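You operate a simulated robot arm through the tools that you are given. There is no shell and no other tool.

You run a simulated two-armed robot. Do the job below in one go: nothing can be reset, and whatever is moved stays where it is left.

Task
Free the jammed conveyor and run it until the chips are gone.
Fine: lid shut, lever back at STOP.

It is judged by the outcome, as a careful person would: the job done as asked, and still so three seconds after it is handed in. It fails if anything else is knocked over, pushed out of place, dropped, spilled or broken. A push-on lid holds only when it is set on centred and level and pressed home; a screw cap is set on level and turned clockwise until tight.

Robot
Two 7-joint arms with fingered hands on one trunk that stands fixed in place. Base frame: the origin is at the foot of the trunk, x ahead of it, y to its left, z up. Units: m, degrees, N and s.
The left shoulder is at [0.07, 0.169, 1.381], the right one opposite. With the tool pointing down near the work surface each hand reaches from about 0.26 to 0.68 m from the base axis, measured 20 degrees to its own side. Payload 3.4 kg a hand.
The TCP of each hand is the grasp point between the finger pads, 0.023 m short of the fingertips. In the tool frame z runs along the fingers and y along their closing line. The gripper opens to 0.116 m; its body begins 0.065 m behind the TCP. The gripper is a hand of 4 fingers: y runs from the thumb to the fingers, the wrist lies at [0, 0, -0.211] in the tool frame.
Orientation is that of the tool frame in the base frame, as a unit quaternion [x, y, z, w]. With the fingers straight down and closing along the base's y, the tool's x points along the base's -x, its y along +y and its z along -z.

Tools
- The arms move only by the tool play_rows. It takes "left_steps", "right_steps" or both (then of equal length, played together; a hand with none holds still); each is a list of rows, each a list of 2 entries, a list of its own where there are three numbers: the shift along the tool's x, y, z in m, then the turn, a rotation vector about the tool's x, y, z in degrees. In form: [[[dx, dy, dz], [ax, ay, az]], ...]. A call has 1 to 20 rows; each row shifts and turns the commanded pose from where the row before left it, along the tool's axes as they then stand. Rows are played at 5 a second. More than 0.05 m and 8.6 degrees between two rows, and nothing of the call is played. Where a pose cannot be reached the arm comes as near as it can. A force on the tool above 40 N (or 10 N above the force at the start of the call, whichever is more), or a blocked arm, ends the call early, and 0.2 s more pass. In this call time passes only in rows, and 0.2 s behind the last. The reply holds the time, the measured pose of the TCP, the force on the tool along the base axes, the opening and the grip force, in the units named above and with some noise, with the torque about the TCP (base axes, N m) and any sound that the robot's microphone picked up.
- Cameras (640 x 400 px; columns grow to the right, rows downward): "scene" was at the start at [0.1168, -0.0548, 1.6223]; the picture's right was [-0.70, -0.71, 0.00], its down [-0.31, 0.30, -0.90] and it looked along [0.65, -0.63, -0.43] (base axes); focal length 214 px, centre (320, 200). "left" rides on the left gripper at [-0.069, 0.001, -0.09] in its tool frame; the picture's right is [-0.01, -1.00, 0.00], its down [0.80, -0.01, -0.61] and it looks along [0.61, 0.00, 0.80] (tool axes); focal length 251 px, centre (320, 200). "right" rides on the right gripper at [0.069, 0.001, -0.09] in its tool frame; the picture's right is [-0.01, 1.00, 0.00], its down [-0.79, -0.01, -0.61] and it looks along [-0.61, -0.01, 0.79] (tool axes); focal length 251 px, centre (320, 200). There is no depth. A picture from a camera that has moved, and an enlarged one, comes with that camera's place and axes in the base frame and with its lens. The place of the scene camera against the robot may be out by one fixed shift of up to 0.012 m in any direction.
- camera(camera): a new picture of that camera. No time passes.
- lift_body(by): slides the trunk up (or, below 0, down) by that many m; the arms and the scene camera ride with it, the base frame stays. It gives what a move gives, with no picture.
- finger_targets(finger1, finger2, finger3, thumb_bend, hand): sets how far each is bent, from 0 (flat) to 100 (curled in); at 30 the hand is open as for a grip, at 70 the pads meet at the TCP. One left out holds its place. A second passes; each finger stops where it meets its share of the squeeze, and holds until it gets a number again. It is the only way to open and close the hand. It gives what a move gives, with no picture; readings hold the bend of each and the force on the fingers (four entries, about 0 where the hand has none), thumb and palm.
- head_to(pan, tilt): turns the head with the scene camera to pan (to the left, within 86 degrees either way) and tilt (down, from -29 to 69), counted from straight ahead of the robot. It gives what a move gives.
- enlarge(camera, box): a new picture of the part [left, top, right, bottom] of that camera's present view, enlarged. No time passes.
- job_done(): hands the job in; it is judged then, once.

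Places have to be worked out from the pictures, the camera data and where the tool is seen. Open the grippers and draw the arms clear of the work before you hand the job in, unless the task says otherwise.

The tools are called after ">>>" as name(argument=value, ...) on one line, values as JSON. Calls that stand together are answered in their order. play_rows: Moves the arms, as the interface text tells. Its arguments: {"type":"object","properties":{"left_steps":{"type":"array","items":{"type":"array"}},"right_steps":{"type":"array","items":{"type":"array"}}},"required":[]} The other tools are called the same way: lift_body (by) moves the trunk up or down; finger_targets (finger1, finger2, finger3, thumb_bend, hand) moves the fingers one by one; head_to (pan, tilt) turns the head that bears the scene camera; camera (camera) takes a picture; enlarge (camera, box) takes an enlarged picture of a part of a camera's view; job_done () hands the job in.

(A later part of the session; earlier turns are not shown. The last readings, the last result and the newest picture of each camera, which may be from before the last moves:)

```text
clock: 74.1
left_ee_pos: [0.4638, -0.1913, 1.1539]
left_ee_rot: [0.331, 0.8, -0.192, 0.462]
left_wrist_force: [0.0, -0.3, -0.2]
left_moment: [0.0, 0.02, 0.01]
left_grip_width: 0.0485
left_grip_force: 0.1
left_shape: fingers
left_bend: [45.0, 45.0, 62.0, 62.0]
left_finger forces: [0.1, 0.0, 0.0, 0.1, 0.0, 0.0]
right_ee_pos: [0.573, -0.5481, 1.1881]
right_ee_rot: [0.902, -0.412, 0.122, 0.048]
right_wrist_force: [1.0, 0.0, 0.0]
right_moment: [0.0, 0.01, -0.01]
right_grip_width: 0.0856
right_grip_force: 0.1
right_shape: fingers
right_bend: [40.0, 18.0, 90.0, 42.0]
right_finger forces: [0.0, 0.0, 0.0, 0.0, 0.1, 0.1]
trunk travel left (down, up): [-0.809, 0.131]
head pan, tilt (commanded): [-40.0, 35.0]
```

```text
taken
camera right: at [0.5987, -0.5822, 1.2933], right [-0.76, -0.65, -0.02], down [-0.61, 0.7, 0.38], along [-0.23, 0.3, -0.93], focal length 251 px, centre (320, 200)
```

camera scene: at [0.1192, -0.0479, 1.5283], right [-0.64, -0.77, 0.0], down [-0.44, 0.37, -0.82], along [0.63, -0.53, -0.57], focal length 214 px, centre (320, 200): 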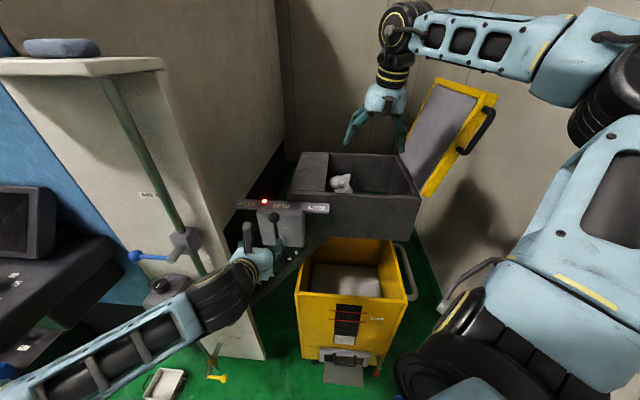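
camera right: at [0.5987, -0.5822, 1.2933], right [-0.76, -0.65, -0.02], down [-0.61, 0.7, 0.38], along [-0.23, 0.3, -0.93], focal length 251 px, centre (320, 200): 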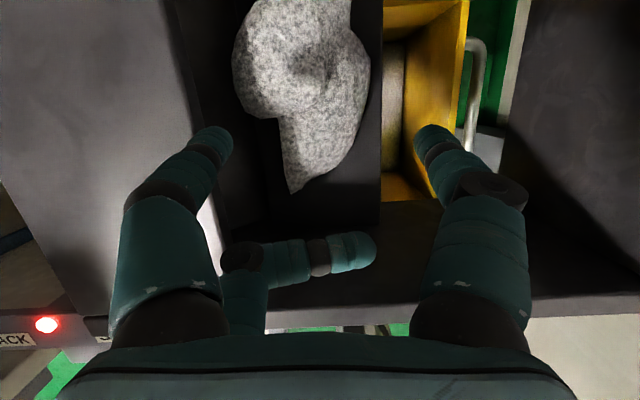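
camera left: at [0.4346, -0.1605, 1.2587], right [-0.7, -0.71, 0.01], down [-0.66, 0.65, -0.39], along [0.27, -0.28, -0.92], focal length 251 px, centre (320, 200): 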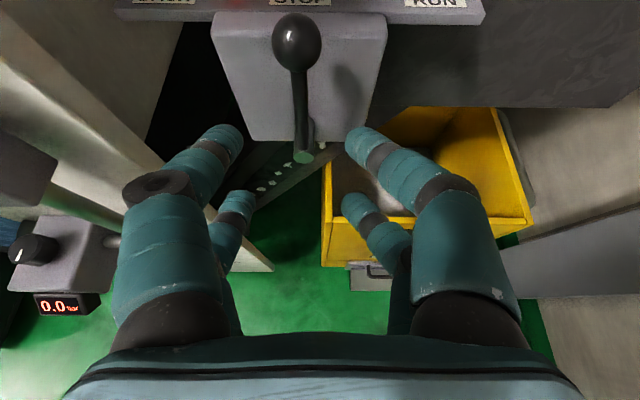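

Projected straight down, the thumb would land on the bulge's edge, so I move 14 mm nearer, bend finger1 to 46 so it lands on the plate, and lower the trunk 9.5 cm.

>>> finger_targets(hand="right", finger1=46)

>>> play_rows(right_steps=[[[-0.014, 0, 0], [0, 0, 0]]])

>>> lift_body(by=-0.05)

>>> lift_body(by=-0.045)

>>> camera(camera="right")

```text
clock: 75.1
left_ee_pos: [0.4647, -0.1913, 1.1531]
left_ee_rot: [0.33, 0.8, -0.191, 0.462]
left_wrist_force: [-0.4, -0.5, -0.1]
left_moment: [-0.02, -0.02, 0.0]
left_grip_width: 0.0487
left_grip_force: 0.1
left_shape: fingers
left_bend: [45.0, 45.0, 62.0, 62.0]
left_finger forces: [0.0, 0.0, 0.0, 0.0, 0.0, 0.1]
right_ee_pos: [0.5726, -0.5484, 1.1879]
right_ee_rot: [0.902, -0.412, 0.123, 0.048]
right_wrist_force: [-1.1, -0.4, 0.3]
right_moment: [0.02, 0.0, 0.0]
right_grip_width: 0.0768
right_grip_force: 0.1
right_shape: fingers
right_bend: [46.0, 18.0, 90.0, 42.0]
right_finger forces: [0.0, 0.0, 0.0, 0.0, 0.0, 0.0]
trunk travel left (down, up): [-0.809, 0.131]
head pan, tilt (commanded): [-40.0, 35.0]
```

```text
clock: 75.5
left_ee_pos: [0.4646, -0.1907, 1.1537]
left_ee_rot: [0.331, 0.8, -0.191, 0.463]
left_wrist_force: [0.2, 0.0, 0.5]
left_moment: [-0.04, 0.01, 0.01]
left_grip_width: 0.0489
left_grip_force: 0.0
left_shape: fingers
left_bend: [45.0, 45.0, 62.0, 62.0]
left_finger forces: [0.0, 0.0, 0.0, 0.1, 0.0, 0.0]
right_ee_pos: [0.5626, -0.5384, 1.185]
right_ee_rot: [0.902, -0.412, 0.123, 0.048]
right_wrist_force: [-0.3, 0.7, -0.5]
right_moment: [-0.02, -0.01, 0.02]
right_grip_width: 0.0768
right_grip_force: 0.0
right_shape: fingers
right_bend: [46.0, 18.0, 90.0, 42.0]
right_finger forces: [0.1, 0.0, 0.0, 0.1, 0.0, 0.1]
trunk travel left (down, up): [-0.809, 0.131]
head pan, tilt (commanded): [-40.0, 35.0]
```

```text
clock: 76.4
left_ee_pos: [0.4635, -0.1904, 1.1022]
left_ee_rot: [0.331, 0.8, -0.192, 0.463]
left_wrist_force: [0.2, 0.4, -1.2]
left_moment: [0.02, 0.02, 0.02]
left_grip_width: 0.0487
left_grip_force: 0.1
left_shape: fingers
left_bend: [45.0, 45.0, 62.0, 62.0]
left_finger forces: [0.0, 0.1, 0.0, 0.1, 0.0, 0.0]
right_ee_pos: [0.5634, -0.5389, 1.1347]
right_ee_rot: [0.902, -0.411, 0.123, 0.048]
right_wrist_force: [-0.3, 0.2, 0.1]
right_moment: [0.01, 0.02, 0.0]
right_grip_width: 0.0769
right_grip_force: 0.1
right_shape: fingers
right_bend: [46.0, 18.0, 90.0, 42.0]
right_finger forces: [0.0, 0.2, 0.0, 0.0, 0.0, 0.0]
trunk travel left (down, up): [-0.759, 0.181]
head pan, tilt (commanded): [-40.0, 35.0]
```

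```text
clock: 77.3
left_ee_pos: [0.464, -0.1913, 1.0587]
left_ee_rot: [0.331, 0.8, -0.192, 0.462]
left_wrist_force: [-0.1, 0.2, -0.1]
left_moment: [0.04, 0.03, -0.01]
left_grip_width: 0.0487
left_grip_force: 0.1
left_shape: fingers
left_bend: [45.0, 45.0, 62.0, 62.0]
left_finger forces: [0.1, 0.0, 0.1, 0.1, 0.1, 0.0]
right_ee_pos: [0.5636, -0.5379, 1.0899]
right_ee_rot: [0.902, -0.411, 0.123, 0.047]
right_wrist_force: [0.1, 0.3, 0.2]
right_moment: [0.0, 0.01, 0.01]
right_grip_width: 0.0769
right_grip_force: 0.1
right_shape: fingers
right_bend: [46.0, 18.0, 90.0, 42.0]
right_finger forces: [0.1, 0.0, 0.0, 0.0, 0.0, 0.1]
trunk travel left (down, up): [-0.714, 0.226]
head pan, tilt (commanded): [-40.0, 35.0]
```

```text
taken
camera right: at [0.5896, -0.5722, 1.195], right [-0.76, -0.65, -0.02], down [-0.61, 0.7, 0.38], along [-0.23, 0.3, -0.93], focal length 251 px, centre (320, 200)
```

right: 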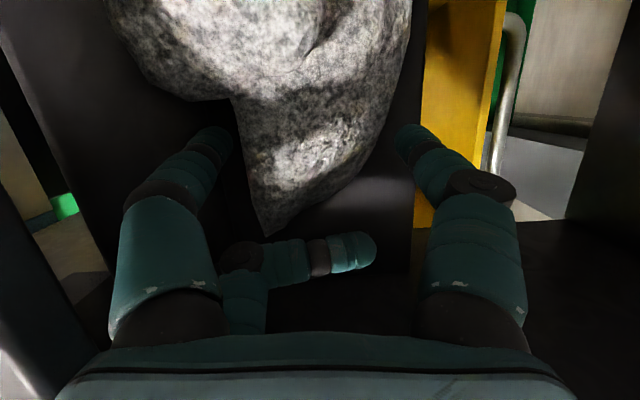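

Both digits of the far pair are beside the waist. I lower 1.9 cm more so their tips are just at the plate, then close finger1 and thumb.

>>> play_rows(right_steps=[[[-0.0025, 0.0001, 0.0092], [0, 0, 0]], [[-0.0024, 0.0002, 0.0091], [0, 0, 0]]])

>>> finger_targets(hand="right", finger1=60, thumb_bend=55)

>>> camera(camera="right")

```text
clock: 77.9
left_ee_pos: [0.4638, -0.1909, 1.0573]
left_ee_rot: [0.33, 0.799, -0.192, 0.465]
left_wrist_force: [-0.1, -0.6, 0.0]
left_moment: [0.02, -0.03, -0.05]
left_grip_width: 0.0487
left_grip_force: 0.1
left_shape: fingers
left_bend: [45.0, 45.0, 62.0, 62.0]
left_finger forces: [0.0, 0.0, 0.0, 0.1, 0.1, 0.0]
right_ee_pos: [0.563, -0.5373, 1.0745]
right_ee_rot: [0.902, -0.411, 0.126, 0.049]
right_wrist_force: [1.9, -2.7, 9.9]
right_moment: [-0.61, 0.18, 0.22]
right_grip_width: 0.0775
right_grip_force: 5.1
right_shape: fingers
right_bend: [47.0, 18.0, 90.0, 42.0]
right_finger forces: [10.7, 0.0, 0.1, 0.1, 0.1, 0.0]
trunk travel left (down, up): [-0.714, 0.226]
head pan, tilt (commanded): [-40.0, 35.0]
```

```text
clock: 78.9
left_ee_pos: [0.4623, -0.1915, 1.0597]
left_ee_rot: [0.331, 0.799, -0.192, 0.463]
left_wrist_force: [0.1, -0.6, -0.5]
left_moment: [0.03, 0.01, -0.03]
left_grip_width: 0.049
left_grip_force: 0.0
left_shape: fingers
left_bend: [45.0, 45.0, 62.0, 62.0]
left_finger forces: [0.1, 0.0, 0.0, 0.0, 0.0, 0.0]
right_ee_pos: [0.5604, -0.5378, 1.0735]
right_ee_rot: [0.901, -0.412, 0.125, 0.048]
right_wrist_force: [-0.5, -6.5, 17.6]
right_moment: [-0.82, 0.26, 0.04]
right_grip_width: 0.0548
right_grip_force: 9.0
right_shape: fingers
right_bend: [54.0, 18.0, 90.0, 55.0]
right_finger forces: [15.4, 0.0, 0.1, 0.0, 2.7, 0.0]
trunk travel left (down, up): [-0.714, 0.226]
head pan, tilt (commanded): [-40.0, 35.0]
```

```text
taken
camera right: at [0.587, -0.5717, 1.1784], right [-0.76, -0.65, -0.02], down [-0.61, 0.7, 0.38], along [-0.23, 0.3, -0.93], focal length 251 px, centre (320, 200)
```

right: 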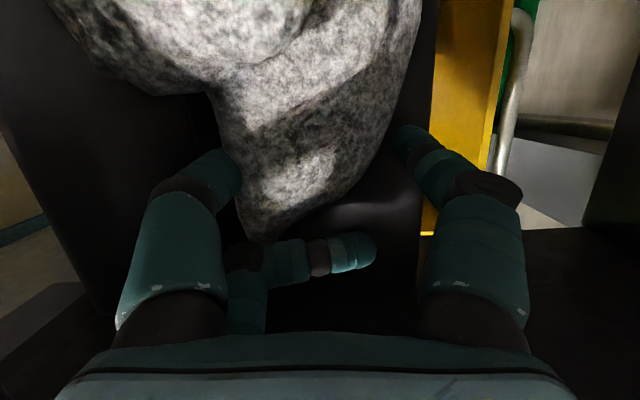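

The thumb now touches the lump's flank (2.7 N) but finger1 is pressing on the plate. I ease up 6 mm so that finger1 can slide in against the lump.

>>> play_rows(right_steps=[[[0.0015, -0.0001, -0.0058], [0, 0, 0]]])

>>> finger_targets(hand="right", finger1=66, thumb_bend=58)

>>> camera(camera="right")

```text
clock: 79.3
left_ee_pos: [0.4649, -0.1919, 1.0572]
left_ee_rot: [0.331, 0.8, -0.192, 0.462]
left_wrist_force: [0.0, -0.5, 0.4]
left_moment: [0.01, 0.02, 0.03]
left_grip_width: 0.0486
left_grip_force: 0.0
left_shape: fingers
left_bend: [45.0, 45.0, 62.0, 62.0]
left_finger forces: [0.0, 0.0, 0.0, 0.1, 0.0, 0.1]
right_ee_pos: [0.5649, -0.5375, 1.0739]
right_ee_rot: [0.902, -0.411, 0.121, 0.047]
right_wrist_force: [-0.8, 0.3, -0.3]
right_moment: [-0.01, 0.02, 0.0]
right_grip_width: 0.0421
right_grip_force: 0.1
right_shape: fingers
right_bend: [59.0, 18.0, 90.0, 55.0]
right_finger forces: [0.0, 0.0, 0.1, 0.1, 0.0, 0.0]
trunk travel left (down, up): [-0.714, 0.226]
head pan, tilt (commanded): [-40.0, 35.0]
```

```text
clock: 80.3
left_ee_pos: [0.4649, -0.192, 1.0572]
left_ee_rot: [0.331, 0.8, -0.192, 0.463]
left_wrist_force: [0.4, 0.6, 0.6]
left_moment: [-0.03, -0.01, -0.02]
left_grip_width: 0.0489
left_grip_force: 0.1
left_shape: fingers
left_bend: [45.0, 45.0, 62.0, 62.0]
left_finger forces: [0.1, 0.1, 0.0, 0.1, 0.1, 0.1]
right_ee_pos: [0.5634, -0.5376, 1.0769]
right_ee_rot: [0.902, -0.411, 0.123, 0.048]
right_wrist_force: [-0.1, -0.2, -0.2]
right_moment: [0.0, -0.02, 0.03]
right_grip_width: 0.0253
right_grip_force: 0.0
right_shape: fingers
right_bend: [66.0, 18.0, 90.0, 57.0]
right_finger forces: [0.0, 0.1, 0.1, 0.1, 0.0, 0.0]
trunk travel left (down, up): [-0.714, 0.226]
head pan, tilt (commanded): [-40.0, 35.0]
```

```text
taken
camera right: at [0.5897, -0.5722, 1.1818], right [-0.76, -0.65, -0.02], down [-0.61, 0.7, 0.38], along [-0.23, 0.3, -0.93], focal length 251 px, centre (320, 200)
```

right: 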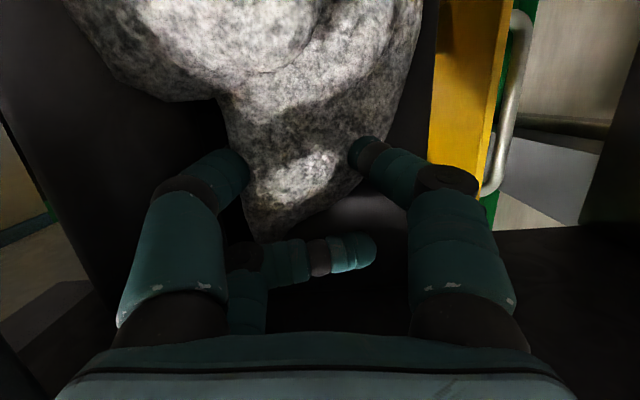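

Both far digits now sit snug at the lump's flanks with room above the plate because they lift as they bend. I lower 1.3 cm and then squeeze.

>>> play_rows(right_steps=[[[-0.0017, 0.0001, 0.0063], [0, 0, 0]], [[-0.0017, 0.0001, 0.0063], [0, 0, 0]]])

>>> finger_targets(hand="right", finger1=78, thumb_bend=70)

>>> camera(camera="right")

```text
clock: 80.9
left_ee_pos: [0.4606, -0.1888, 1.0608]
left_ee_rot: [0.329, 0.799, -0.191, 0.465]
left_wrist_force: [0.0, 0.1, 0.5]
left_moment: [0.03, -0.01, 0.02]
left_grip_width: 0.0487
left_grip_force: 0.1
left_shape: fingers
left_bend: [45.0, 45.0, 62.0, 62.0]
left_finger forces: [0.0, 0.0, 0.0, 0.0, 0.0, 0.0]
right_ee_pos: [0.5618, -0.5351, 1.0715]
right_ee_rot: [0.901, -0.411, 0.129, 0.048]
right_wrist_force: [3.1, -3.5, 34.5]
right_moment: [-0.12, -1.25, -0.08]
right_grip_width: 0.0247
right_grip_force: 17.5
right_shape: fingers
right_bend: [66.0, 18.0, 90.0, 60.0]
right_finger forces: [3.6, 0.0, 0.0, 0.0, 30.4, 0.1]
trunk travel left (down, up): [-0.714, 0.226]
head pan, tilt (commanded): [-40.0, 35.0]
```

```text
clock: 81.9
left_ee_pos: [0.4629, -0.1857, 1.06]
left_ee_rot: [0.329, 0.799, -0.194, 0.465]
left_wrist_force: [0.3, -0.4, -0.8]
left_moment: [-0.02, 0.0, 0.0]
left_grip_width: 0.0489
left_grip_force: 0.1
left_shape: fingers
left_bend: [45.0, 45.0, 62.0, 62.0]
left_finger forces: [0.1, 0.0, 0.0, 0.1, 0.0, 0.0]
right_ee_pos: [0.5617, -0.532, 1.0685]
right_ee_rot: [0.901, -0.411, 0.126, 0.05]
right_wrist_force: [12.9, 4.5, 36.7]
right_moment: [-0.14, -1.33, 0.19]
right_grip_width: 0.0005
right_grip_force: 18.7
right_shape: fingers
right_bend: [78.0, 18.0, 90.0, 71.0]
right_finger forces: [0.0, 0.1, 0.1, 0.1, 37.5, 0.0]
trunk travel left (down, up): [-0.714, 0.226]
head pan, tilt (commanded): [-40.0, 35.0]
```

```text
taken
camera right: at [0.5876, -0.5656, 1.175], right [-0.76, -0.65, -0.02], down [-0.61, 0.7, 0.37], along [-0.23, 0.29, -0.93], focal length 251 px, centre (320, 200)
```

right: 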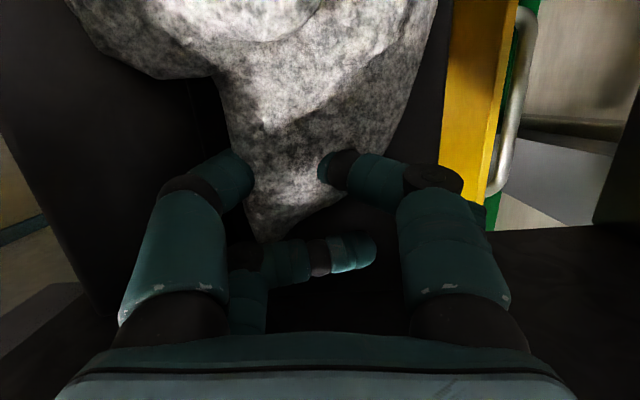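

Finger1 closes over the top again while the thumb bears on something at plate level: this thin part cannot be pinched. I will test if the lump can be slid: thumb low beside its machine-side flank, the other digits curled away, pushing toward the discharge.

>>> play_rows(right_steps=[[[0.003, -0.0002, -0.0116], [0, 0, 0]]])

>>> finger_targets(hand="right", finger1=88, thumb_bend=45)

>>> camera(camera="right")

```text
clock: 82.3
left_ee_pos: [0.4633, -0.1937, 1.0571]
left_ee_rot: [0.331, 0.8, -0.191, 0.462]
left_wrist_force: [0.5, 1.4, 0.3]
left_moment: [0.01, -0.02, -0.01]
left_grip_width: 0.0487
left_grip_force: 0.0
left_shape: fingers
left_bend: [45.0, 45.0, 62.0, 62.0]
left_finger forces: [0.0, 0.0, 0.0, 0.0, 0.0, 0.0]
right_ee_pos: [0.5613, -0.5406, 1.0715]
right_ee_rot: [0.902, -0.412, 0.117, 0.048]
right_wrist_force: [0.1, -1.1, 0.6]
right_moment: [0.03, 0.03, -0.02]
right_grip_width: 0.0
right_grip_force: 0.0
right_shape: fingers
right_bend: [78.0, 18.0, 90.0, 68.0]
right_finger forces: [0.0, 0.1, 0.0, 0.0, 0.0, 0.0]
trunk travel left (down, up): [-0.714, 0.226]
head pan, tilt (commanded): [-40.0, 35.0]
```

```text
clock: 83.3
left_ee_pos: [0.4657, -0.1906, 1.0587]
left_ee_rot: [0.331, 0.8, -0.191, 0.463]
left_wrist_force: [1.1, 0.2, -0.2]
left_moment: [-0.01, 0.0, -0.03]
left_grip_width: 0.0488
left_grip_force: 0.0
left_shape: fingers
left_bend: [45.0, 45.0, 62.0, 62.0]
left_finger forces: [0.0, 0.0, 0.0, 0.0, 0.0, 0.1]
right_ee_pos: [0.5639, -0.5382, 1.0764]
right_ee_rot: [0.902, -0.412, 0.123, 0.048]
right_wrist_force: [-0.4, 0.7, 0.7]
right_moment: [0.0, 0.0, -0.03]
right_grip_width: 0.0264
right_grip_force: 0.0
right_shape: fingers
right_bend: [88.0, 18.0, 90.0, 45.0]
right_finger forces: [0.1, 0.0, 0.0, 0.1, 0.0, 0.0]
trunk travel left (down, up): [-0.714, 0.226]
head pan, tilt (commanded): [-40.0, 35.0]
```

```text
taken
camera right: at [0.5902, -0.5723, 1.1805], right [-0.76, -0.65, -0.02], down [-0.61, 0.7, 0.38], along [-0.23, 0.3, -0.93], focal length 251 px, centre (320, 200)
```

right: 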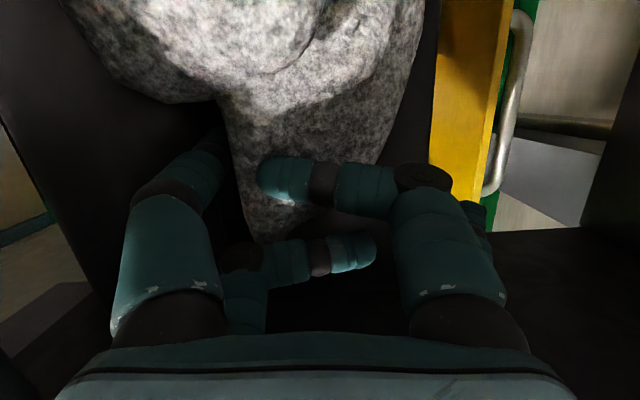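

The thumb stands free beside the lump's flank, about 5 mm off it. I lower 5 mm and push 3 cm toward the discharge in small steps, watching forces.

>>> play_rows(right_steps=[[[-0.0013, 0, 0.0048], [0, 0, 0]], [[0, 0.006, 0], [0, 0, 0]], [[0, 0.006, 0], [0, 0, 0]], [[0, 0.006, 0], [0, 0, 0]]])

>>> camera(camera="right")

```text
clock: 84.3
left_ee_pos: [0.4643, -0.1906, 1.0583]
left_ee_rot: [0.33, 0.801, -0.191, 0.462]
left_wrist_force: [-0.3, -0.7, -0.1]
left_moment: [0.0, 0.02, 0.02]
left_grip_width: 0.0486
left_grip_force: 0.1
left_shape: fingers
left_bend: [45.0, 45.0, 62.0, 62.0]
left_finger forces: [0.1, 0.0, 0.0, 0.0, 0.0, 0.1]
right_ee_pos: [0.5495, -0.5488, 1.0719]
right_ee_rot: [0.902, -0.411, 0.123, 0.048]
right_wrist_force: [2.0, 1.8, 5.3]
right_moment: [0.15, -0.34, 0.0]
right_grip_width: 0.0289
right_grip_force: 2.5
right_shape: fingers
right_bend: [88.0, 18.0, 90.0, 43.0]
right_finger forces: [0.1, 0.0, 0.0, 0.0, 5.2, 0.0]
trunk travel left (down, up): [-0.714, 0.226]
head pan, tilt (commanded): [-40.0, 35.0]
```

```text
taken
camera right: at [0.5757, -0.5831, 1.1765], right [-0.76, -0.65, -0.02], down [-0.61, 0.7, 0.38], along [-0.23, 0.3, -0.93], focal length 251 px, centre (320, 200)
```

right: 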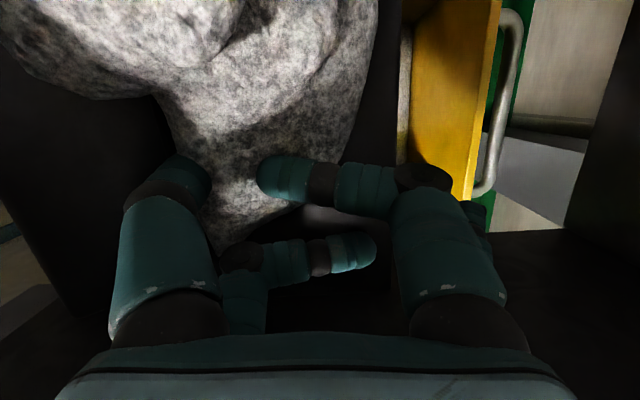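

The flank slopes so gently that the thumb only rides up; the lump has not moved. I lift the hand out with the trunk and will look at the lump from the discharge side with the hand camera to understand its profile.

>>> play_rows(right_steps=[[[0.002, 0, -0.0097], [0, 0, 0]]])

>>> lift_body(by=0.095)

>>> play_rows(right_steps=[[[-0.005, 0, -0.035], [0, 0, 0]], [[-0.02, 0, -0.03], [0, 0, 0]], [[-0.03, 0.01, -0.02], [0, 0, 0]], [[-0.03, 0.02, 0], [0, 0, 0]], [[0, 0, 0], [0, -7.5, 0]], [[0, 0, 0], [0, -7.5, 0]]])

>>> finger_targets(hand="right", finger1=30, finger2=30, finger3=30, thumb_bend=30)

>>> camera(camera="scene")

```text
clock: 84.7
left_ee_pos: [0.4655, -0.1928, 1.0577]
left_ee_rot: [0.331, 0.8, -0.191, 0.463]
left_wrist_force: [-0.1, 0.4, 0.4]
left_moment: [-0.02, 0.01, 0.01]
left_grip_width: 0.0486
left_grip_force: 0.1
left_shape: fingers
left_bend: [45.0, 45.0, 62.0, 62.0]
left_finger forces: [0.0, 0.1, 0.0, 0.0, 0.1, 0.0]
right_ee_pos: [0.5501, -0.5496, 1.0799]
right_ee_rot: [0.902, -0.412, 0.123, 0.047]
right_wrist_force: [0.8, -0.5, -0.7]
right_moment: [-0.03, 0.01, 0.01]
right_grip_width: 0.0265
right_grip_force: 0.1
right_shape: fingers
right_bend: [88.0, 18.0, 90.0, 45.0]
right_finger forces: [0.0, 0.0, 0.0, 0.0, 0.1, 0.0]
trunk travel left (down, up): [-0.714, 0.226]
head pan, tilt (commanded): [-40.0, 35.0]
```

```text
clock: 86.0
left_ee_pos: [0.4647, -0.1919, 1.1539]
left_ee_rot: [0.33, 0.8, -0.191, 0.463]
left_wrist_force: [-0.4, 0.3, -1.0]
left_moment: [0.0, 0.0, 0.0]
left_grip_width: 0.0486
left_grip_force: 0.1
left_shape: fingers
left_bend: [45.0, 45.0, 62.0, 62.0]
left_finger forces: [0.0, 0.0, 0.0, 0.0, 0.0, 0.1]
right_ee_pos: [0.5492, -0.5498, 1.1746]
right_ee_rot: [0.902, -0.412, 0.123, 0.047]
right_wrist_force: [0.5, 0.1, 0.2]
right_moment: [0.0, -0.03, 0.01]
right_grip_width: 0.0264
right_grip_force: 0.1
right_shape: fingers
right_bend: [88.0, 18.0, 90.0, 45.0]
right_finger forces: [0.0, 0.0, 0.1, 0.0, 0.0, 0.1]
trunk travel left (down, up): [-0.809, 0.131]
head pan, tilt (commanded): [-40.0, 35.0]
```

```text
clock: 87.3
left_ee_pos: [0.4662, -0.1918, 1.1517]
left_ee_rot: [0.331, 0.801, -0.191, 0.461]
left_wrist_force: [0.6, 0.2, -0.1]
left_moment: [-0.01, -0.01, -0.03]
left_grip_width: 0.0486
left_grip_force: 0.1
left_shape: fingers
left_bend: [45.0, 45.0, 62.0, 62.0]
left_finger forces: [0.1, 0.0, 0.0, 0.0, 0.0, 0.0]
right_ee_pos: [0.46, -0.4918, 1.2331]
right_ee_rot: [0.91, -0.415, 0.002, -0.007]
right_wrist_force: [0.0, -0.3, -0.1]
right_moment: [-0.01, 0.02, 0.02]
right_grip_width: 0.0265
right_grip_force: 0.0
right_shape: fingers
right_bend: [88.0, 18.0, 90.0, 45.0]
right_finger forces: [0.0, 0.0, 0.0, 0.1, 0.0, 0.0]
trunk travel left (down, up): [-0.809, 0.131]
head pan, tilt (commanded): [-40.0, 35.0]
```

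```text
clock: 88.3
left_ee_pos: [0.4639, -0.1916, 1.153]
left_ee_rot: [0.331, 0.8, -0.192, 0.463]
left_wrist_force: [0.0, 0.0, -0.1]
left_moment: [0.03, -0.01, 0.01]
left_grip_width: 0.0486
left_grip_force: 0.0
left_shape: fingers
left_bend: [45.0, 45.0, 62.0, 62.0]
left_finger forces: [0.0, 0.1, 0.1, 0.1, 0.0, 0.0]
right_ee_pos: [0.4571, -0.4912, 1.2348]
right_ee_rot: [0.91, -0.414, 0.004, -0.005]
right_wrist_force: [0.2, 0.6, -0.3]
right_moment: [-0.03, 0.03, 0.01]
right_grip_width: 0.1162
right_grip_force: 0.1
right_shape: fingers
right_bend: [30.0, 30.0, 30.0, 30.0]
right_finger forces: [0.0, 0.0, 0.0, 0.1, 0.0, 0.0]
trunk travel left (down, up): [-0.809, 0.131]
head pan, tilt (commanded): [-40.0, 35.0]
```

```text
taken
camera scene: at [0.1187, -0.047, 1.5283], right [-0.64, -0.77, 0.0], down [-0.44, 0.37, -0.82], along [0.63, -0.53, -0.57], focal length 214 px, centre (320, 200)
```

scene: 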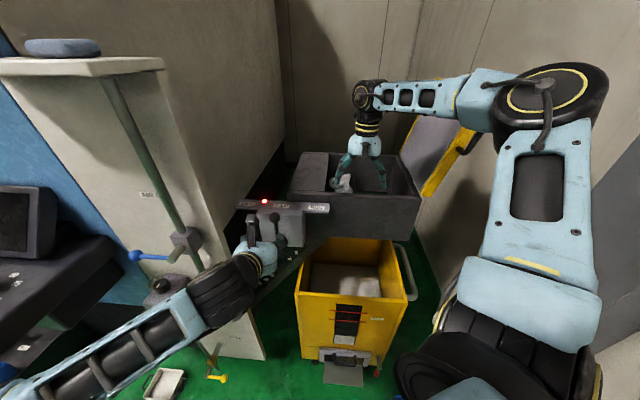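

The hand is clear and upright. I turn it +90° and move it to the discharge end of the opening so that its camera looks along the conveyor at the lump.

>>> play_rows(right_steps=[[[0, 0, 0], [0, 0, 7.5]], [[0, 0, 0], [0, 0, 7.5]], [[0, 0, 0], [0, 0, 7.5]], [[0, 0, 0], [0, 0, 7.5]], [[0, 0, 0], [0, 0, 7.5]], [[0, 0, 0], [0, 0, 7.5]], [[0, 0, 0], [0, 0, 7.5]], [[0, 0, 0], [0, 0, 7.5]], [[0, 0, 0], [0, 0, 7.5]], [[0, 0, 0], [0, 0, 7.5]], [[0, 0, 0], [0, 0, 7.5]], [[0, 0, 0], [0, 0, 7.5]], [[0.02, -0.02, 0], [0, 0, 0]], [[0.02, -0.02, 0], [0, -6, 0]], [[0.02, -0.02, 0.02], [0, -6, 0]]])

>>> camera(camera="right")

>>> enlarge(camera="right", box=[220, 60, 460, 210])

```text
clock: 91.5
left_ee_pos: [0.4642, -0.1935, 1.1539]
left_ee_rot: [0.331, 0.8, -0.191, 0.462]
left_wrist_force: [0.0, -0.3, 0.1]
left_moment: [-0.01, -0.02, 0.02]
left_grip_width: 0.0488
left_grip_force: 0.1
left_shape: fingers
left_bend: [45.0, 45.0, 62.0, 62.0]
left_finger forces: [0.0, 0.1, 0.0, 0.1, 0.1, 0.0]
right_ee_pos: [0.4527, -0.5757, 1.2102]
right_ee_rot: [-0.348, 0.93, 0.04, 0.106]
right_wrist_force: [-0.4, -1.1, -0.5]
right_moment: [0.0, 0.02, 0.01]
right_grip_width: 0.1165
right_grip_force: 0.0
right_shape: fingers
right_bend: [30.0, 30.0, 30.0, 30.0]
right_finger forces: [0.0, 0.1, 0.0, 0.0, 0.1, 0.0]
trunk travel left (down, up): [-0.809, 0.131]
head pan, tilt (commanded): [-40.0, 35.0]
```

```text
taken
camera right: at [0.3873, -0.6333, 1.2833], right [-0.65, 0.76, 0.0], down [0.49, 0.41, 0.77], along [0.58, 0.5, -0.64], focal length 251 px, centre (320, 200)
```

right: 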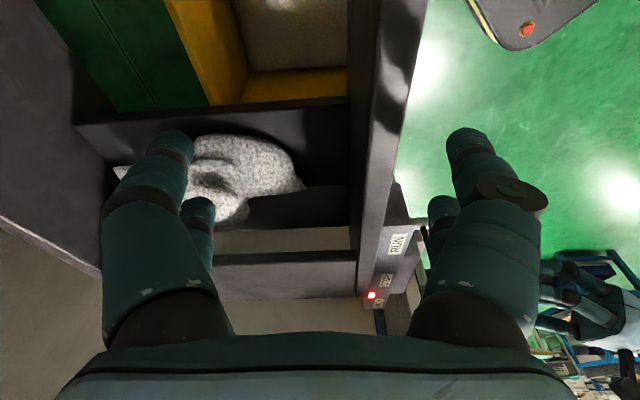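

```text
2.67 times, centred on (340, 135) of right
camera zoom: at [0.3873, -0.6333, 1.2833], right [-0.65, 0.76, 0.0], down [0.49, 0.41, 0.77], along [0.58, 0.5, -0.64], focal length 670 px, centre (267, 373)
```

zoom: 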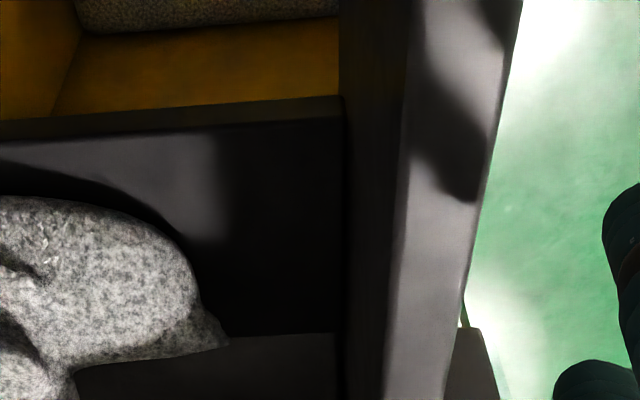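

This view shows the lump lies like a ridge, high on its machine side and sloping to the discharge side, with its far part hidden by the fingers. I turn the camera 30° toward the far side to see the whole lump.

>>> play_rows(right_steps=[[[0, 0, -0.01], [0, 0, 7.5]], [[0, 0, -0.01], [0, 0, 7.5]], [[0, 0, 0], [0, 0, 7.5]], [[0, 0, 0], [0, 0, 7.5]]])

>>> camera(camera="right")

>>> enlarge(camera="right", box=[160, 60, 400, 230])

```text
clock: 92.5
left_ee_pos: [0.4655, -0.1908, 1.153]
left_ee_rot: [0.331, 0.8, -0.192, 0.462]
left_wrist_force: [-0.6, 0.0, -0.6]
left_moment: [-0.01, 0.02, -0.05]
left_grip_width: 0.0489
left_grip_force: 0.1
left_shape: fingers
left_bend: [45.0, 45.0, 62.0, 62.0]
left_finger forces: [0.0, 0.1, 0.1, 0.0, 0.0, 0.0]
right_ee_pos: [0.4502, -0.577, 1.2317]
right_ee_rot: [-0.095, 0.989, 0.063, 0.092]
right_wrist_force: [-0.5, 0.4, 0.9]
right_moment: [0.04, 0.0, 0.01]
right_grip_width: 0.1167
right_grip_force: 0.0
right_shape: fingers
right_bend: [30.0, 30.0, 30.0, 30.0]
right_finger forces: [0.0, 0.0, 0.0, 0.1, 0.0, 0.1]
trunk travel left (down, up): [-0.809, 0.131]
head pan, tilt (commanded): [-40.0, 35.0]
```

```text
taken
camera right: at [0.3685, -0.6017, 1.3066], right [-0.19, 0.98, 0.11], down [0.67, 0.04, 0.74], along [0.72, 0.22, -0.66], focal length 251 px, centre (320, 200)
```

right: 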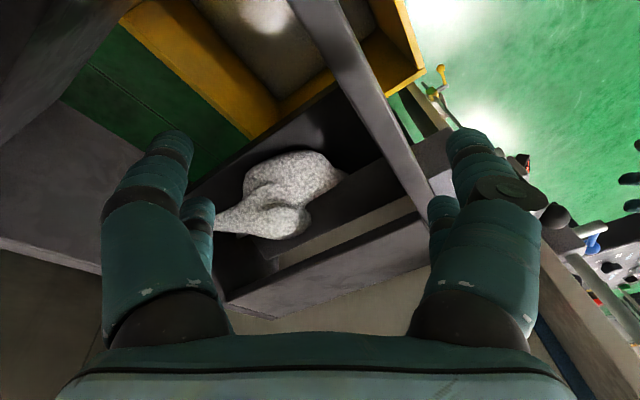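

```text
2.35 times, centred on (280, 145) of right
camera zoom: at [0.3685, -0.6017, 1.3066], right [-0.19, 0.98, 0.11], down [0.67, 0.04, 0.74], along [0.72, 0.22, -0.66], focal length 592 px, centre (414, 329)
```

zoom: 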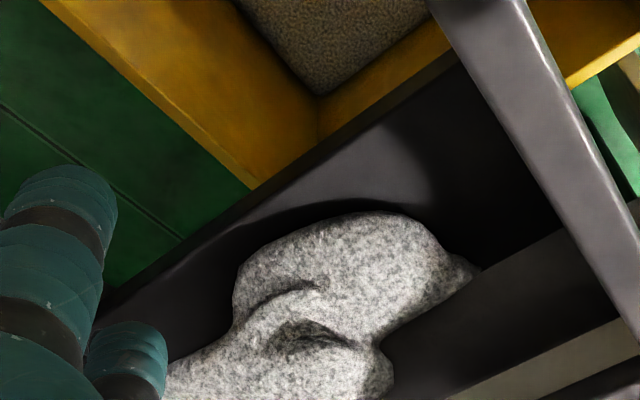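

Seen from the discharge side, the near lobe is a ridge about 4-5 cm wide at the base, its top near u≈0.26 behind the hinge line and its slope facing the discharge. A narrower, lower straddle of this ridge should hold; I turn the hand back to the earlier orientation (lean 4°, pitch 8°).

>>> play_rows(right_steps=[[[0, 0, -0.03], [0, 6, 0]], [[0, 0, -0.03], [0, 6, 0]], [[0, 0, 0], [0, 0, -7.5]], [[0, 0, 0], [0, 0, -7.5]], [[0, 0, 0], [0, 0, -7.5]], [[0, 0, 0], [0, 0, -7.5]], [[0, 0, 0], [0, 0, -7.5]], [[0, 0, 0], [0, 0, -7.5]], [[0, 0, 0], [0, 0, -7.5]], [[0, 0, 0], [0, 0, -7.5]], [[0, 0, 0], [0, 0, -7.5]], [[0, 0, 0], [0, 0, -7.5]], [[0, 0, 0], [0, 0, -7.5]], [[0, 0, 0], [0, 0, -7.5]], [[0, 0, 0], [0, 0, -7.5]], [[0, 0, 0], [0, 0, -7.5]], [[0, 0, 0], [0, 0, -7.5]], [[0, 0, 0], [0, 0, -7.5]], [[0, 0, 0], [4, 0, 0]], [[0, 0, 0], [0, 8, 0]]])

>>> finger_targets(hand="right", finger1=55, finger2=55, finger3=49, thumb_bend=49)

```text
clock: 96.8
left_ee_pos: [0.4618, -0.1911, 1.1532]
left_ee_rot: [0.331, 0.8, -0.191, 0.463]
left_wrist_force: [0.0, 0.8, 0.0]
left_moment: [-0.02, -0.01, 0.01]
left_grip_width: 0.0488
left_grip_force: 0.1
left_shape: fingers
left_bend: [45.0, 45.0, 62.0, 62.0]
left_finger forces: [0.0, 0.0, 0.0, 0.0, 0.1, 0.0]
right_ee_pos: [0.4396, -0.5849, 1.2917]
right_ee_rot: [0.909, -0.413, 0.041, -0.045]
right_wrist_force: [0.1, -0.6, 0.4]
right_moment: [-0.04, -0.04, -0.02]
right_grip_width: 0.1169
right_grip_force: 0.1
right_shape: fingers
right_bend: [30.0, 30.0, 30.0, 30.0]
right_finger forces: [0.0, 0.0, 0.2, 0.0, 0.0, 0.0]
trunk travel left (down, up): [-0.809, 0.131]
head pan, tilt (commanded): [-40.0, 35.0]
```

```text
clock: 97.8
left_ee_pos: [0.4657, -0.1912, 1.1527]
left_ee_rot: [0.331, 0.8, -0.192, 0.463]
left_wrist_force: [0.5, -0.1, 0.0]
left_moment: [-0.03, -0.03, -0.01]
left_grip_width: 0.0488
left_grip_force: 0.0
left_shape: fingers
left_bend: [45.0, 45.0, 62.0, 62.0]
left_finger forces: [0.0, 0.0, 0.0, 0.1, 0.1, 0.1]
right_ee_pos: [0.4436, -0.5854, 1.2904]
right_ee_rot: [0.908, -0.414, 0.039, -0.043]
right_wrist_force: [0.9, -0.2, 0.0]
right_moment: [-0.04, -0.05, 0.01]
right_grip_width: 0.0529
right_grip_force: 0.0
right_shape: fingers
right_bend: [55.0, 55.0, 49.0, 49.0]
right_finger forces: [0.0, 0.0, 0.0, 0.1, 0.0, 0.0]
trunk travel left (down, up): [-0.809, 0.131]
head pan, tilt (commanded): [-40.0, 35.0]
```

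The hand's pitch is a little small; I correct it while moving over the near lobe to hover at about (0.571,-0.537,1.19).

>>> play_rows(right_steps=[[[0.0111, -0.0293, 0.0288], [0, 0, 0]], [[0.0111, -0.0293, 0.0288], [0, 0, 0]], [[0.0111, -0.0293, 0.0288], [0, 0, 0]], [[0.0111, -0.0293, 0.0288], [0, 0, 0]], [[0, 0, 0], [-2, 0, 0]], [[0, 0, 0], [0, 5, 0]]])

>>> camera(camera="right")

```text
clock: 99.2
left_ee_pos: [0.4606, -0.1916, 1.1538]
left_ee_rot: [0.331, 0.799, -0.192, 0.463]
left_wrist_force: [-0.2, -0.3, -0.3]
left_moment: [0.0, -0.01, 0.02]
left_grip_width: 0.0487
left_grip_force: 0.0
left_shape: fingers
left_bend: [45.0, 45.0, 62.0, 62.0]
left_finger forces: [0.1, 0.1, 0.0, 0.0, 0.0, 0.0]
right_ee_pos: [0.5671, -0.5356, 1.1927]
right_ee_rot: [0.907, -0.415, 0.073, -0.01]
right_wrist_force: [-0.7, 0.8, -0.1]
right_moment: [0.01, -0.04, -0.05]
right_grip_width: 0.0525
right_grip_force: 0.0
right_shape: fingers
right_bend: [55.0, 55.0, 49.0, 49.0]
right_finger forces: [0.0, 0.1, 0.1, 0.1, 0.0, 0.1]
right hand out of reach, approached as far as the arm can: row 5
trunk travel left (down, up): [-0.809, 0.131]
head pan, tilt (commanded): [-40.0, 35.0]
```

```text
taken
camera right: at [0.5979, -0.5839, 1.2901], right [-0.76, -0.65, -0.08], down [-0.59, 0.63, 0.5], along [-0.27, 0.43, -0.86], focal length 251 px, centre (320, 200)
```

right: 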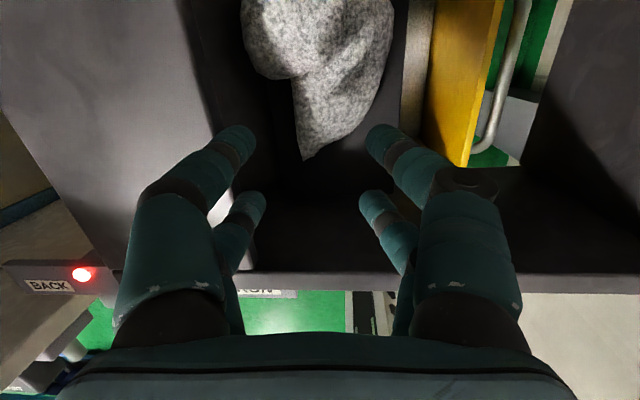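

Projecting straight down, the machine-side digits need to be about 8 mm further toward the machine. I shift, open the discharge side slightly, lower the trunk 10 cm and check.

>>> finger_targets(hand="right", finger1=50, finger2=52)

>>> play_rows(right_steps=[[[0, -0.009, 0], [0, 0, 0]]])

>>> lift_body(by=-0.06)

>>> lift_body(by=-0.04)

>>> camera(camera="right")

```text
clock: 100.2
left_ee_pos: [0.4652, -0.1915, 1.1534]
left_ee_rot: [0.33, 0.8, -0.191, 0.462]
left_wrist_force: [-0.4, 0.9, -0.1]
left_moment: [0.02, 0.02, 0.02]
left_grip_width: 0.0488
left_grip_force: 0.1
left_shape: fingers
left_bend: [45.0, 45.0, 62.0, 62.0]
left_finger forces: [0.0, 0.1, 0.0, 0.0, 0.0, 0.0]
right_ee_pos: [0.5694, -0.5361, 1.1904]
right_ee_rot: [0.907, -0.415, 0.073, -0.009]
right_wrist_force: [-0.1, 0.2, 0.3]
right_moment: [-0.02, -0.01, -0.03]
right_grip_width: 0.0595
right_grip_force: 0.1
right_shape: fingers
right_bend: [50.0, 52.0, 49.0, 49.0]
right_finger forces: [0.0, 0.0, 0.0, 0.0, 0.1, 0.0]
trunk travel left (down, up): [-0.809, 0.131]
head pan, tilt (commanded): [-40.0, 35.0]
```

```text
clock: 100.5
left_ee_pos: [0.4655, -0.1921, 1.1528]
left_ee_rot: [0.33, 0.801, -0.191, 0.462]
left_wrist_force: [0.3, -0.2, 0.2]
left_moment: [0.03, 0.02, 0.0]
left_grip_width: 0.049
left_grip_force: 0.1
left_shape: fingers
left_bend: [45.0, 45.0, 62.0, 62.0]
left_finger forces: [0.1, 0.0, 0.0, 0.1, 0.1, 0.0]
right_ee_pos: [0.5771, -0.5295, 1.1923]
right_ee_rot: [0.907, -0.415, 0.073, -0.01]
right_wrist_force: [1.0, 1.3, 0.6]
right_moment: [0.03, 0.03, -0.01]
right_grip_width: 0.0592
right_grip_force: 0.1
right_shape: fingers
right_bend: [50.0, 52.0, 49.0, 49.0]
right_finger forces: [0.0, 0.0, 0.1, 0.1, 0.0, 0.0]
trunk travel left (down, up): [-0.809, 0.131]
head pan, tilt (commanded): [-40.0, 35.0]
```

```text
clock: 101.5
left_ee_pos: [0.4609, -0.1942, 1.0936]
left_ee_rot: [0.331, 0.8, -0.19, 0.463]
left_wrist_force: [-0.1, 0.0, -0.2]
left_moment: [-0.04, -0.02, 0.03]
left_grip_width: 0.0488
left_grip_force: 0.1
left_shape: fingers
left_bend: [45.0, 45.0, 62.0, 62.0]
left_finger forces: [0.0, 0.1, 0.0, 0.0, 0.1, 0.0]
right_ee_pos: [0.5724, -0.5336, 1.1329]
right_ee_rot: [0.906, -0.416, 0.073, -0.011]
right_wrist_force: [-10.5, -8.6, 2.5]
right_moment: [0.36, -0.34, 0.33]
right_grip_width: 0.0593
right_grip_force: 6.5
right_shape: fingers
right_bend: [50.0, 52.0, 50.0, 49.0]
right_finger forces: [0.0, 0.1, 13.6, 0.0, 0.1, 0.0]
trunk travel left (down, up): [-0.749, 0.191]
head pan, tilt (commanded): [-40.0, 35.0]
```

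```text
clock: 102.4
left_ee_pos: [0.4638, -0.1913, 1.0539]
left_ee_rot: [0.331, 0.8, -0.192, 0.463]
left_wrist_force: [-1.2, 0.1, 0.4]
left_moment: [0.01, -0.03, -0.05]
left_grip_width: 0.0487
left_grip_force: 0.1
left_shape: fingers
left_bend: [45.0, 45.0, 62.0, 62.0]
left_finger forces: [0.1, 0.0, 0.0, 0.0, 0.0, 0.0]
right_ee_pos: [0.5746, -0.5297, 1.092]
right_ee_rot: [0.907, -0.416, 0.073, -0.011]
right_wrist_force: [-1.1, -0.3, 0.5]
right_moment: [0.03, 0.0, 0.02]
right_grip_width: 0.0591
right_grip_force: 0.1
right_shape: fingers
right_bend: [50.0, 52.0, 49.0, 49.0]
right_finger forces: [0.0, 0.0, 0.0, 0.0, 0.1, 0.0]
trunk travel left (down, up): [-0.709, 0.231]
head pan, tilt (commanded): [-40.0, 35.0]
```

```text
taken
camera right: at [0.6057, -0.5792, 1.1899], right [-0.76, -0.65, -0.08], down [-0.59, 0.63, 0.5], along [-0.27, 0.43, -0.86], focal length 251 px, centre (320, 200)
```

right: 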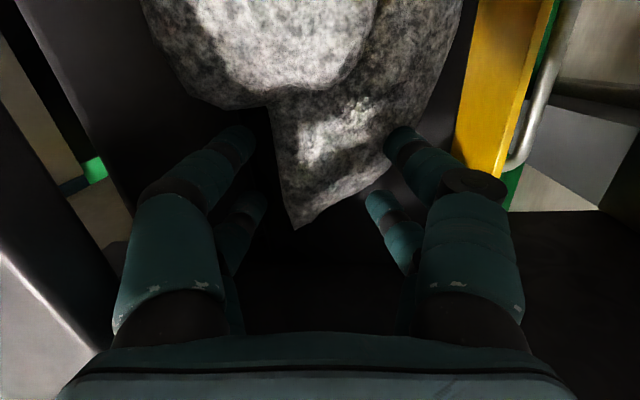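

The near lobe is now neatly between the digits, and the hand passed under the cover edge. I lower 1.5 cm more and then close.

>>> play_rows(right_steps=[[[-0.001, 0.0006, 0.0079], [0, 0, 0]], [[-0.0009, 0.0006, 0.0069], [0, 0, 0]]])

>>> finger_targets(hand="right", finger1=60, finger2=62, finger3=62, thumb_bend=62)

>>> camera(camera="right")

```text
clock: 103.0
left_ee_pos: [0.4605, -0.1897, 1.0557]
left_ee_rot: [0.33, 0.8, -0.191, 0.464]
left_wrist_force: [-0.9, 0.0, -0.3]
left_moment: [0.01, 0.0, 0.0]
left_grip_width: 0.0488
left_grip_force: 0.1
left_shape: fingers
left_bend: [45.0, 45.0, 62.0, 62.0]
left_finger forces: [0.0, 0.0, 0.1, 0.0, 0.0, 0.0]
right_ee_pos: [0.5731, -0.5293, 1.0824]
right_ee_rot: [0.906, -0.415, 0.077, -0.009]
right_wrist_force: [3.0, -6.1, 29.2]
right_moment: [-0.4, 1.02, 0.25]
right_grip_width: 0.0592
right_grip_force: 14.6
right_shape: fingers
right_bend: [50.0, 60.0, 49.0, 49.0]
right_finger forces: [0.0, 28.9, 0.0, 0.0, 0.0, 0.0]
trunk travel left (down, up): [-0.709, 0.231]
head pan, tilt (commanded): [-40.0, 35.0]
```

```text
clock: 104.0
left_ee_pos: [0.4611, -0.1895, 1.0567]
left_ee_rot: [0.33, 0.799, -0.192, 0.465]
left_wrist_force: [-1.0, 0.1, 0.0]
left_moment: [0.01, -0.02, 0.0]
left_grip_width: 0.0486
left_grip_force: 0.1
left_shape: fingers
left_bend: [45.0, 45.0, 62.0, 62.0]
left_finger forces: [0.0, 0.0, 0.1, 0.0, 0.0, 0.1]
right_ee_pos: [0.5706, -0.5286, 1.082]
right_ee_rot: [0.907, -0.415, 0.075, -0.009]
right_wrist_force: [1.9, -11.1, 36.3]
right_moment: [-0.52, 1.21, 0.41]
right_grip_width: 0.0267
right_grip_force: 18.5
right_shape: fingers
right_bend: [60.0, 68.0, 62.0, 62.0]
right_finger forces: [0.0, 36.0, 0.0, 0.0, 0.0, 0.0]
trunk travel left (down, up): [-0.709, 0.231]
head pan, tilt (commanded): [-40.0, 35.0]
```

```text
taken
camera right: at [0.6023, -0.5766, 1.1794], right [-0.76, -0.65, -0.08], down [-0.59, 0.63, 0.5], along [-0.27, 0.42, -0.86], focal length 251 px, centre (320, 200)
```

right: 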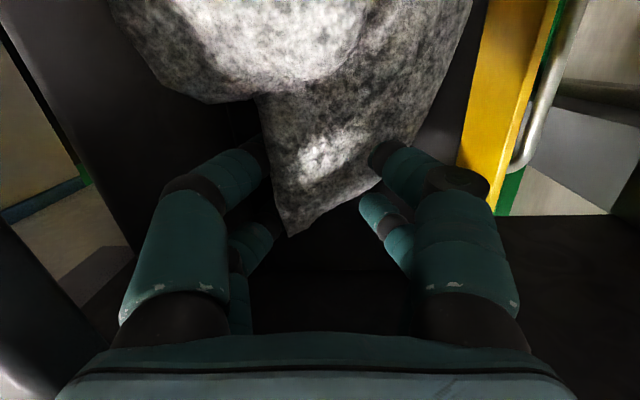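

Finger2 is standing on the plate again while the others float above it. I raise a few millimetres, spread finger2 away beyond the plate edge, and go lower with the other three.

>>> play_rows(right_steps=[[[0.0009, -0.0006, -0.0069], [0, 0, 0]]])

>>> finger_targets(hand="right", finger1=54, finger2=15, finger3=54, thumb_bend=54)

>>> play_rows(right_steps=[[[-0.0012, 0.0008, 0.0099], [0, 0, 0]], [[-0.0009, 0.0006, 0.0069], [0, 0, 0]]])

>>> camera(camera="right")

```text
clock: 104.4
left_ee_pos: [0.4631, -0.1901, 1.0516]
left_ee_rot: [0.331, 0.8, -0.192, 0.463]
left_wrist_force: [-0.3, 0.2, -0.2]
left_moment: [-0.05, 0.01, 0.0]
left_grip_width: 0.0489
left_grip_force: 0.1
left_shape: fingers
left_bend: [45.0, 45.0, 62.0, 62.0]
left_finger forces: [0.1, 0.0, 0.0, 0.0, 0.0, 0.0]
right_ee_pos: [0.5756, -0.5288, 1.0829]
right_ee_rot: [0.907, -0.415, 0.069, -0.011]
right_wrist_force: [-2.4, 1.0, 5.5]
right_moment: [0.01, 0.25, 0.01]
right_grip_width: 0.0267
right_grip_force: 3.0
right_shape: fingers
right_bend: [60.0, 63.0, 62.0, 62.0]
right_finger forces: [0.1, 6.0, 0.1, 0.0, 0.1, 0.0]
trunk travel left (down, up): [-0.709, 0.231]
head pan, tilt (commanded): [-40.0, 35.0]
```

```text
clock: 105.4
left_ee_pos: [0.4651, -0.192, 1.0527]
left_ee_rot: [0.33, 0.8, -0.191, 0.463]
left_wrist_force: [0.3, 0.8, 0.4]
left_moment: [0.02, 0.01, 0.02]
left_grip_width: 0.0484
left_grip_force: 0.1
left_shape: fingers
left_bend: [45.0, 45.0, 62.0, 62.0]
left_finger forces: [0.0, 0.0, 0.0, 0.0, 0.0, 0.0]
right_ee_pos: [0.5769, -0.5309, 1.0836]
right_ee_rot: [0.907, -0.415, 0.072, -0.01]
right_wrist_force: [-0.7, 0.3, -0.4]
right_moment: [0.0, 0.0, 0.01]
right_grip_width: 0.0457
right_grip_force: 0.0
right_shape: fingers
right_bend: [54.0, 15.0, 54.0, 54.0]
right_finger forces: [0.0, 0.1, 0.1, 0.1, 0.0, 0.0]
trunk travel left (down, up): [-0.709, 0.231]
head pan, tilt (commanded): [-40.0, 35.0]
```

```text
clock: 106.0
left_ee_pos: [0.4603, -0.1893, 1.0558]
left_ee_rot: [0.331, 0.799, -0.192, 0.464]
left_wrist_force: [-0.1, 0.2, 0.2]
left_moment: [-0.04, 0.01, -0.04]
left_grip_width: 0.0486
left_grip_force: 0.0
left_shape: fingers
left_bend: [45.0, 45.0, 62.0, 62.0]
left_finger forces: [0.1, 0.1, 0.1, 0.0, 0.1, 0.0]
right_ee_pos: [0.5747, -0.5291, 1.0787]
right_ee_rot: [0.906, -0.415, 0.083, -0.008]
right_wrist_force: [-3.4, 1.4, 22.0]
right_moment: [-0.24, 0.21, -0.08]
right_grip_width: 0.0455
right_grip_force: 10.7
right_shape: fingers
right_bend: [58.0, 15.0, 55.0, 54.0]
right_finger forces: [15.1, 0.0, 6.5, 0.1, 0.0, 0.0]
trunk travel left (down, up): [-0.709, 0.231]
head pan, tilt (commanded): [-40.0, 35.0]
stopped in row 2 (right hand): the force on the tool passed its limit at 45 N (the readings are from after the stop); the commanded pose is now the measured one
```

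```text
taken
camera right: at [0.6046, -0.5765, 1.1773], right [-0.76, -0.65, -0.09], down [-0.6, 0.64, 0.48], along [-0.26, 0.42, -0.87], focal length 251 px, centre (320, 200)
```

right: 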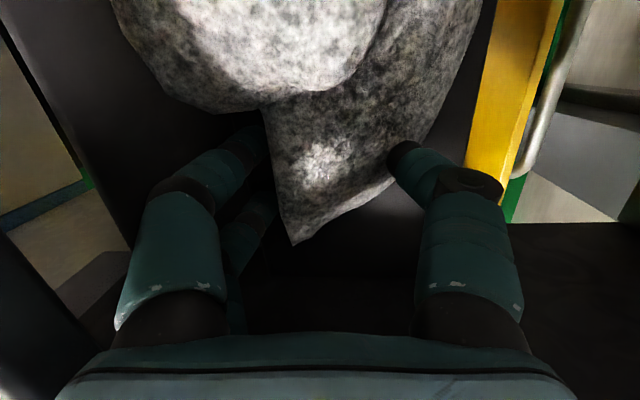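

All tips are now down at the plate around the lobe (finger1 15 N, finger3 6.5 N on the plate). I close all three from here so the tips slide in low against the lobe.

>>> finger_targets(hand="right", finger1=72, finger3=66, thumb_bend=66)

>>> camera(camera="right")

```text
clock: 107.0
left_ee_pos: [0.4619, -0.1879, 1.0551]
left_ee_rot: [0.329, 0.8, -0.192, 0.464]
left_wrist_force: [-0.1, -0.4, 0.0]
left_moment: [-0.04, -0.04, -0.01]
left_grip_width: 0.049
left_grip_force: 0.1
left_shape: fingers
left_bend: [45.0, 45.0, 62.0, 62.0]
left_finger forces: [0.0, 0.1, 0.0, 0.0, 0.0, 0.0]
right_ee_pos: [0.5768, -0.5286, 1.0767]
right_ee_rot: [0.906, -0.416, 0.081, -0.01]
right_wrist_force: [4.3, -0.1, 24.6]
right_moment: [0.99, -0.5, -0.16]
right_grip_width: 0.0042
right_grip_force: 12.6
right_shape: fingers
right_bend: [72.0, 15.0, 66.0, 66.0]
right_finger forces: [0.1, 0.1, 25.2, 0.0, 0.0, 0.0]
trunk travel left (down, up): [-0.709, 0.231]
head pan, tilt (commanded): [-40.0, 35.0]
```

```text
taken
camera right: at [0.6053, -0.5766, 1.1752], right [-0.76, -0.65, -0.09], down [-0.6, 0.64, 0.49], along [-0.26, 0.42, -0.87], focal length 251 px, centre (320, 200)
```

right: 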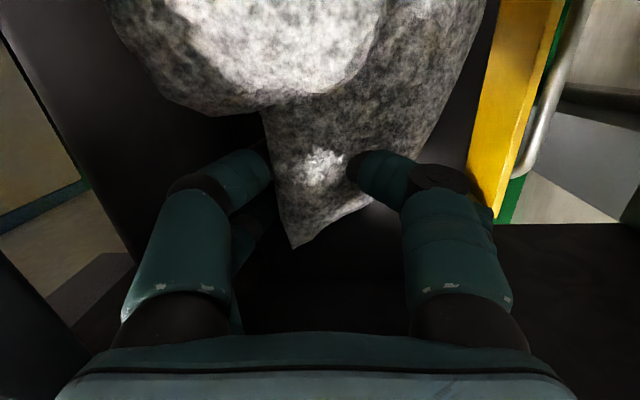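

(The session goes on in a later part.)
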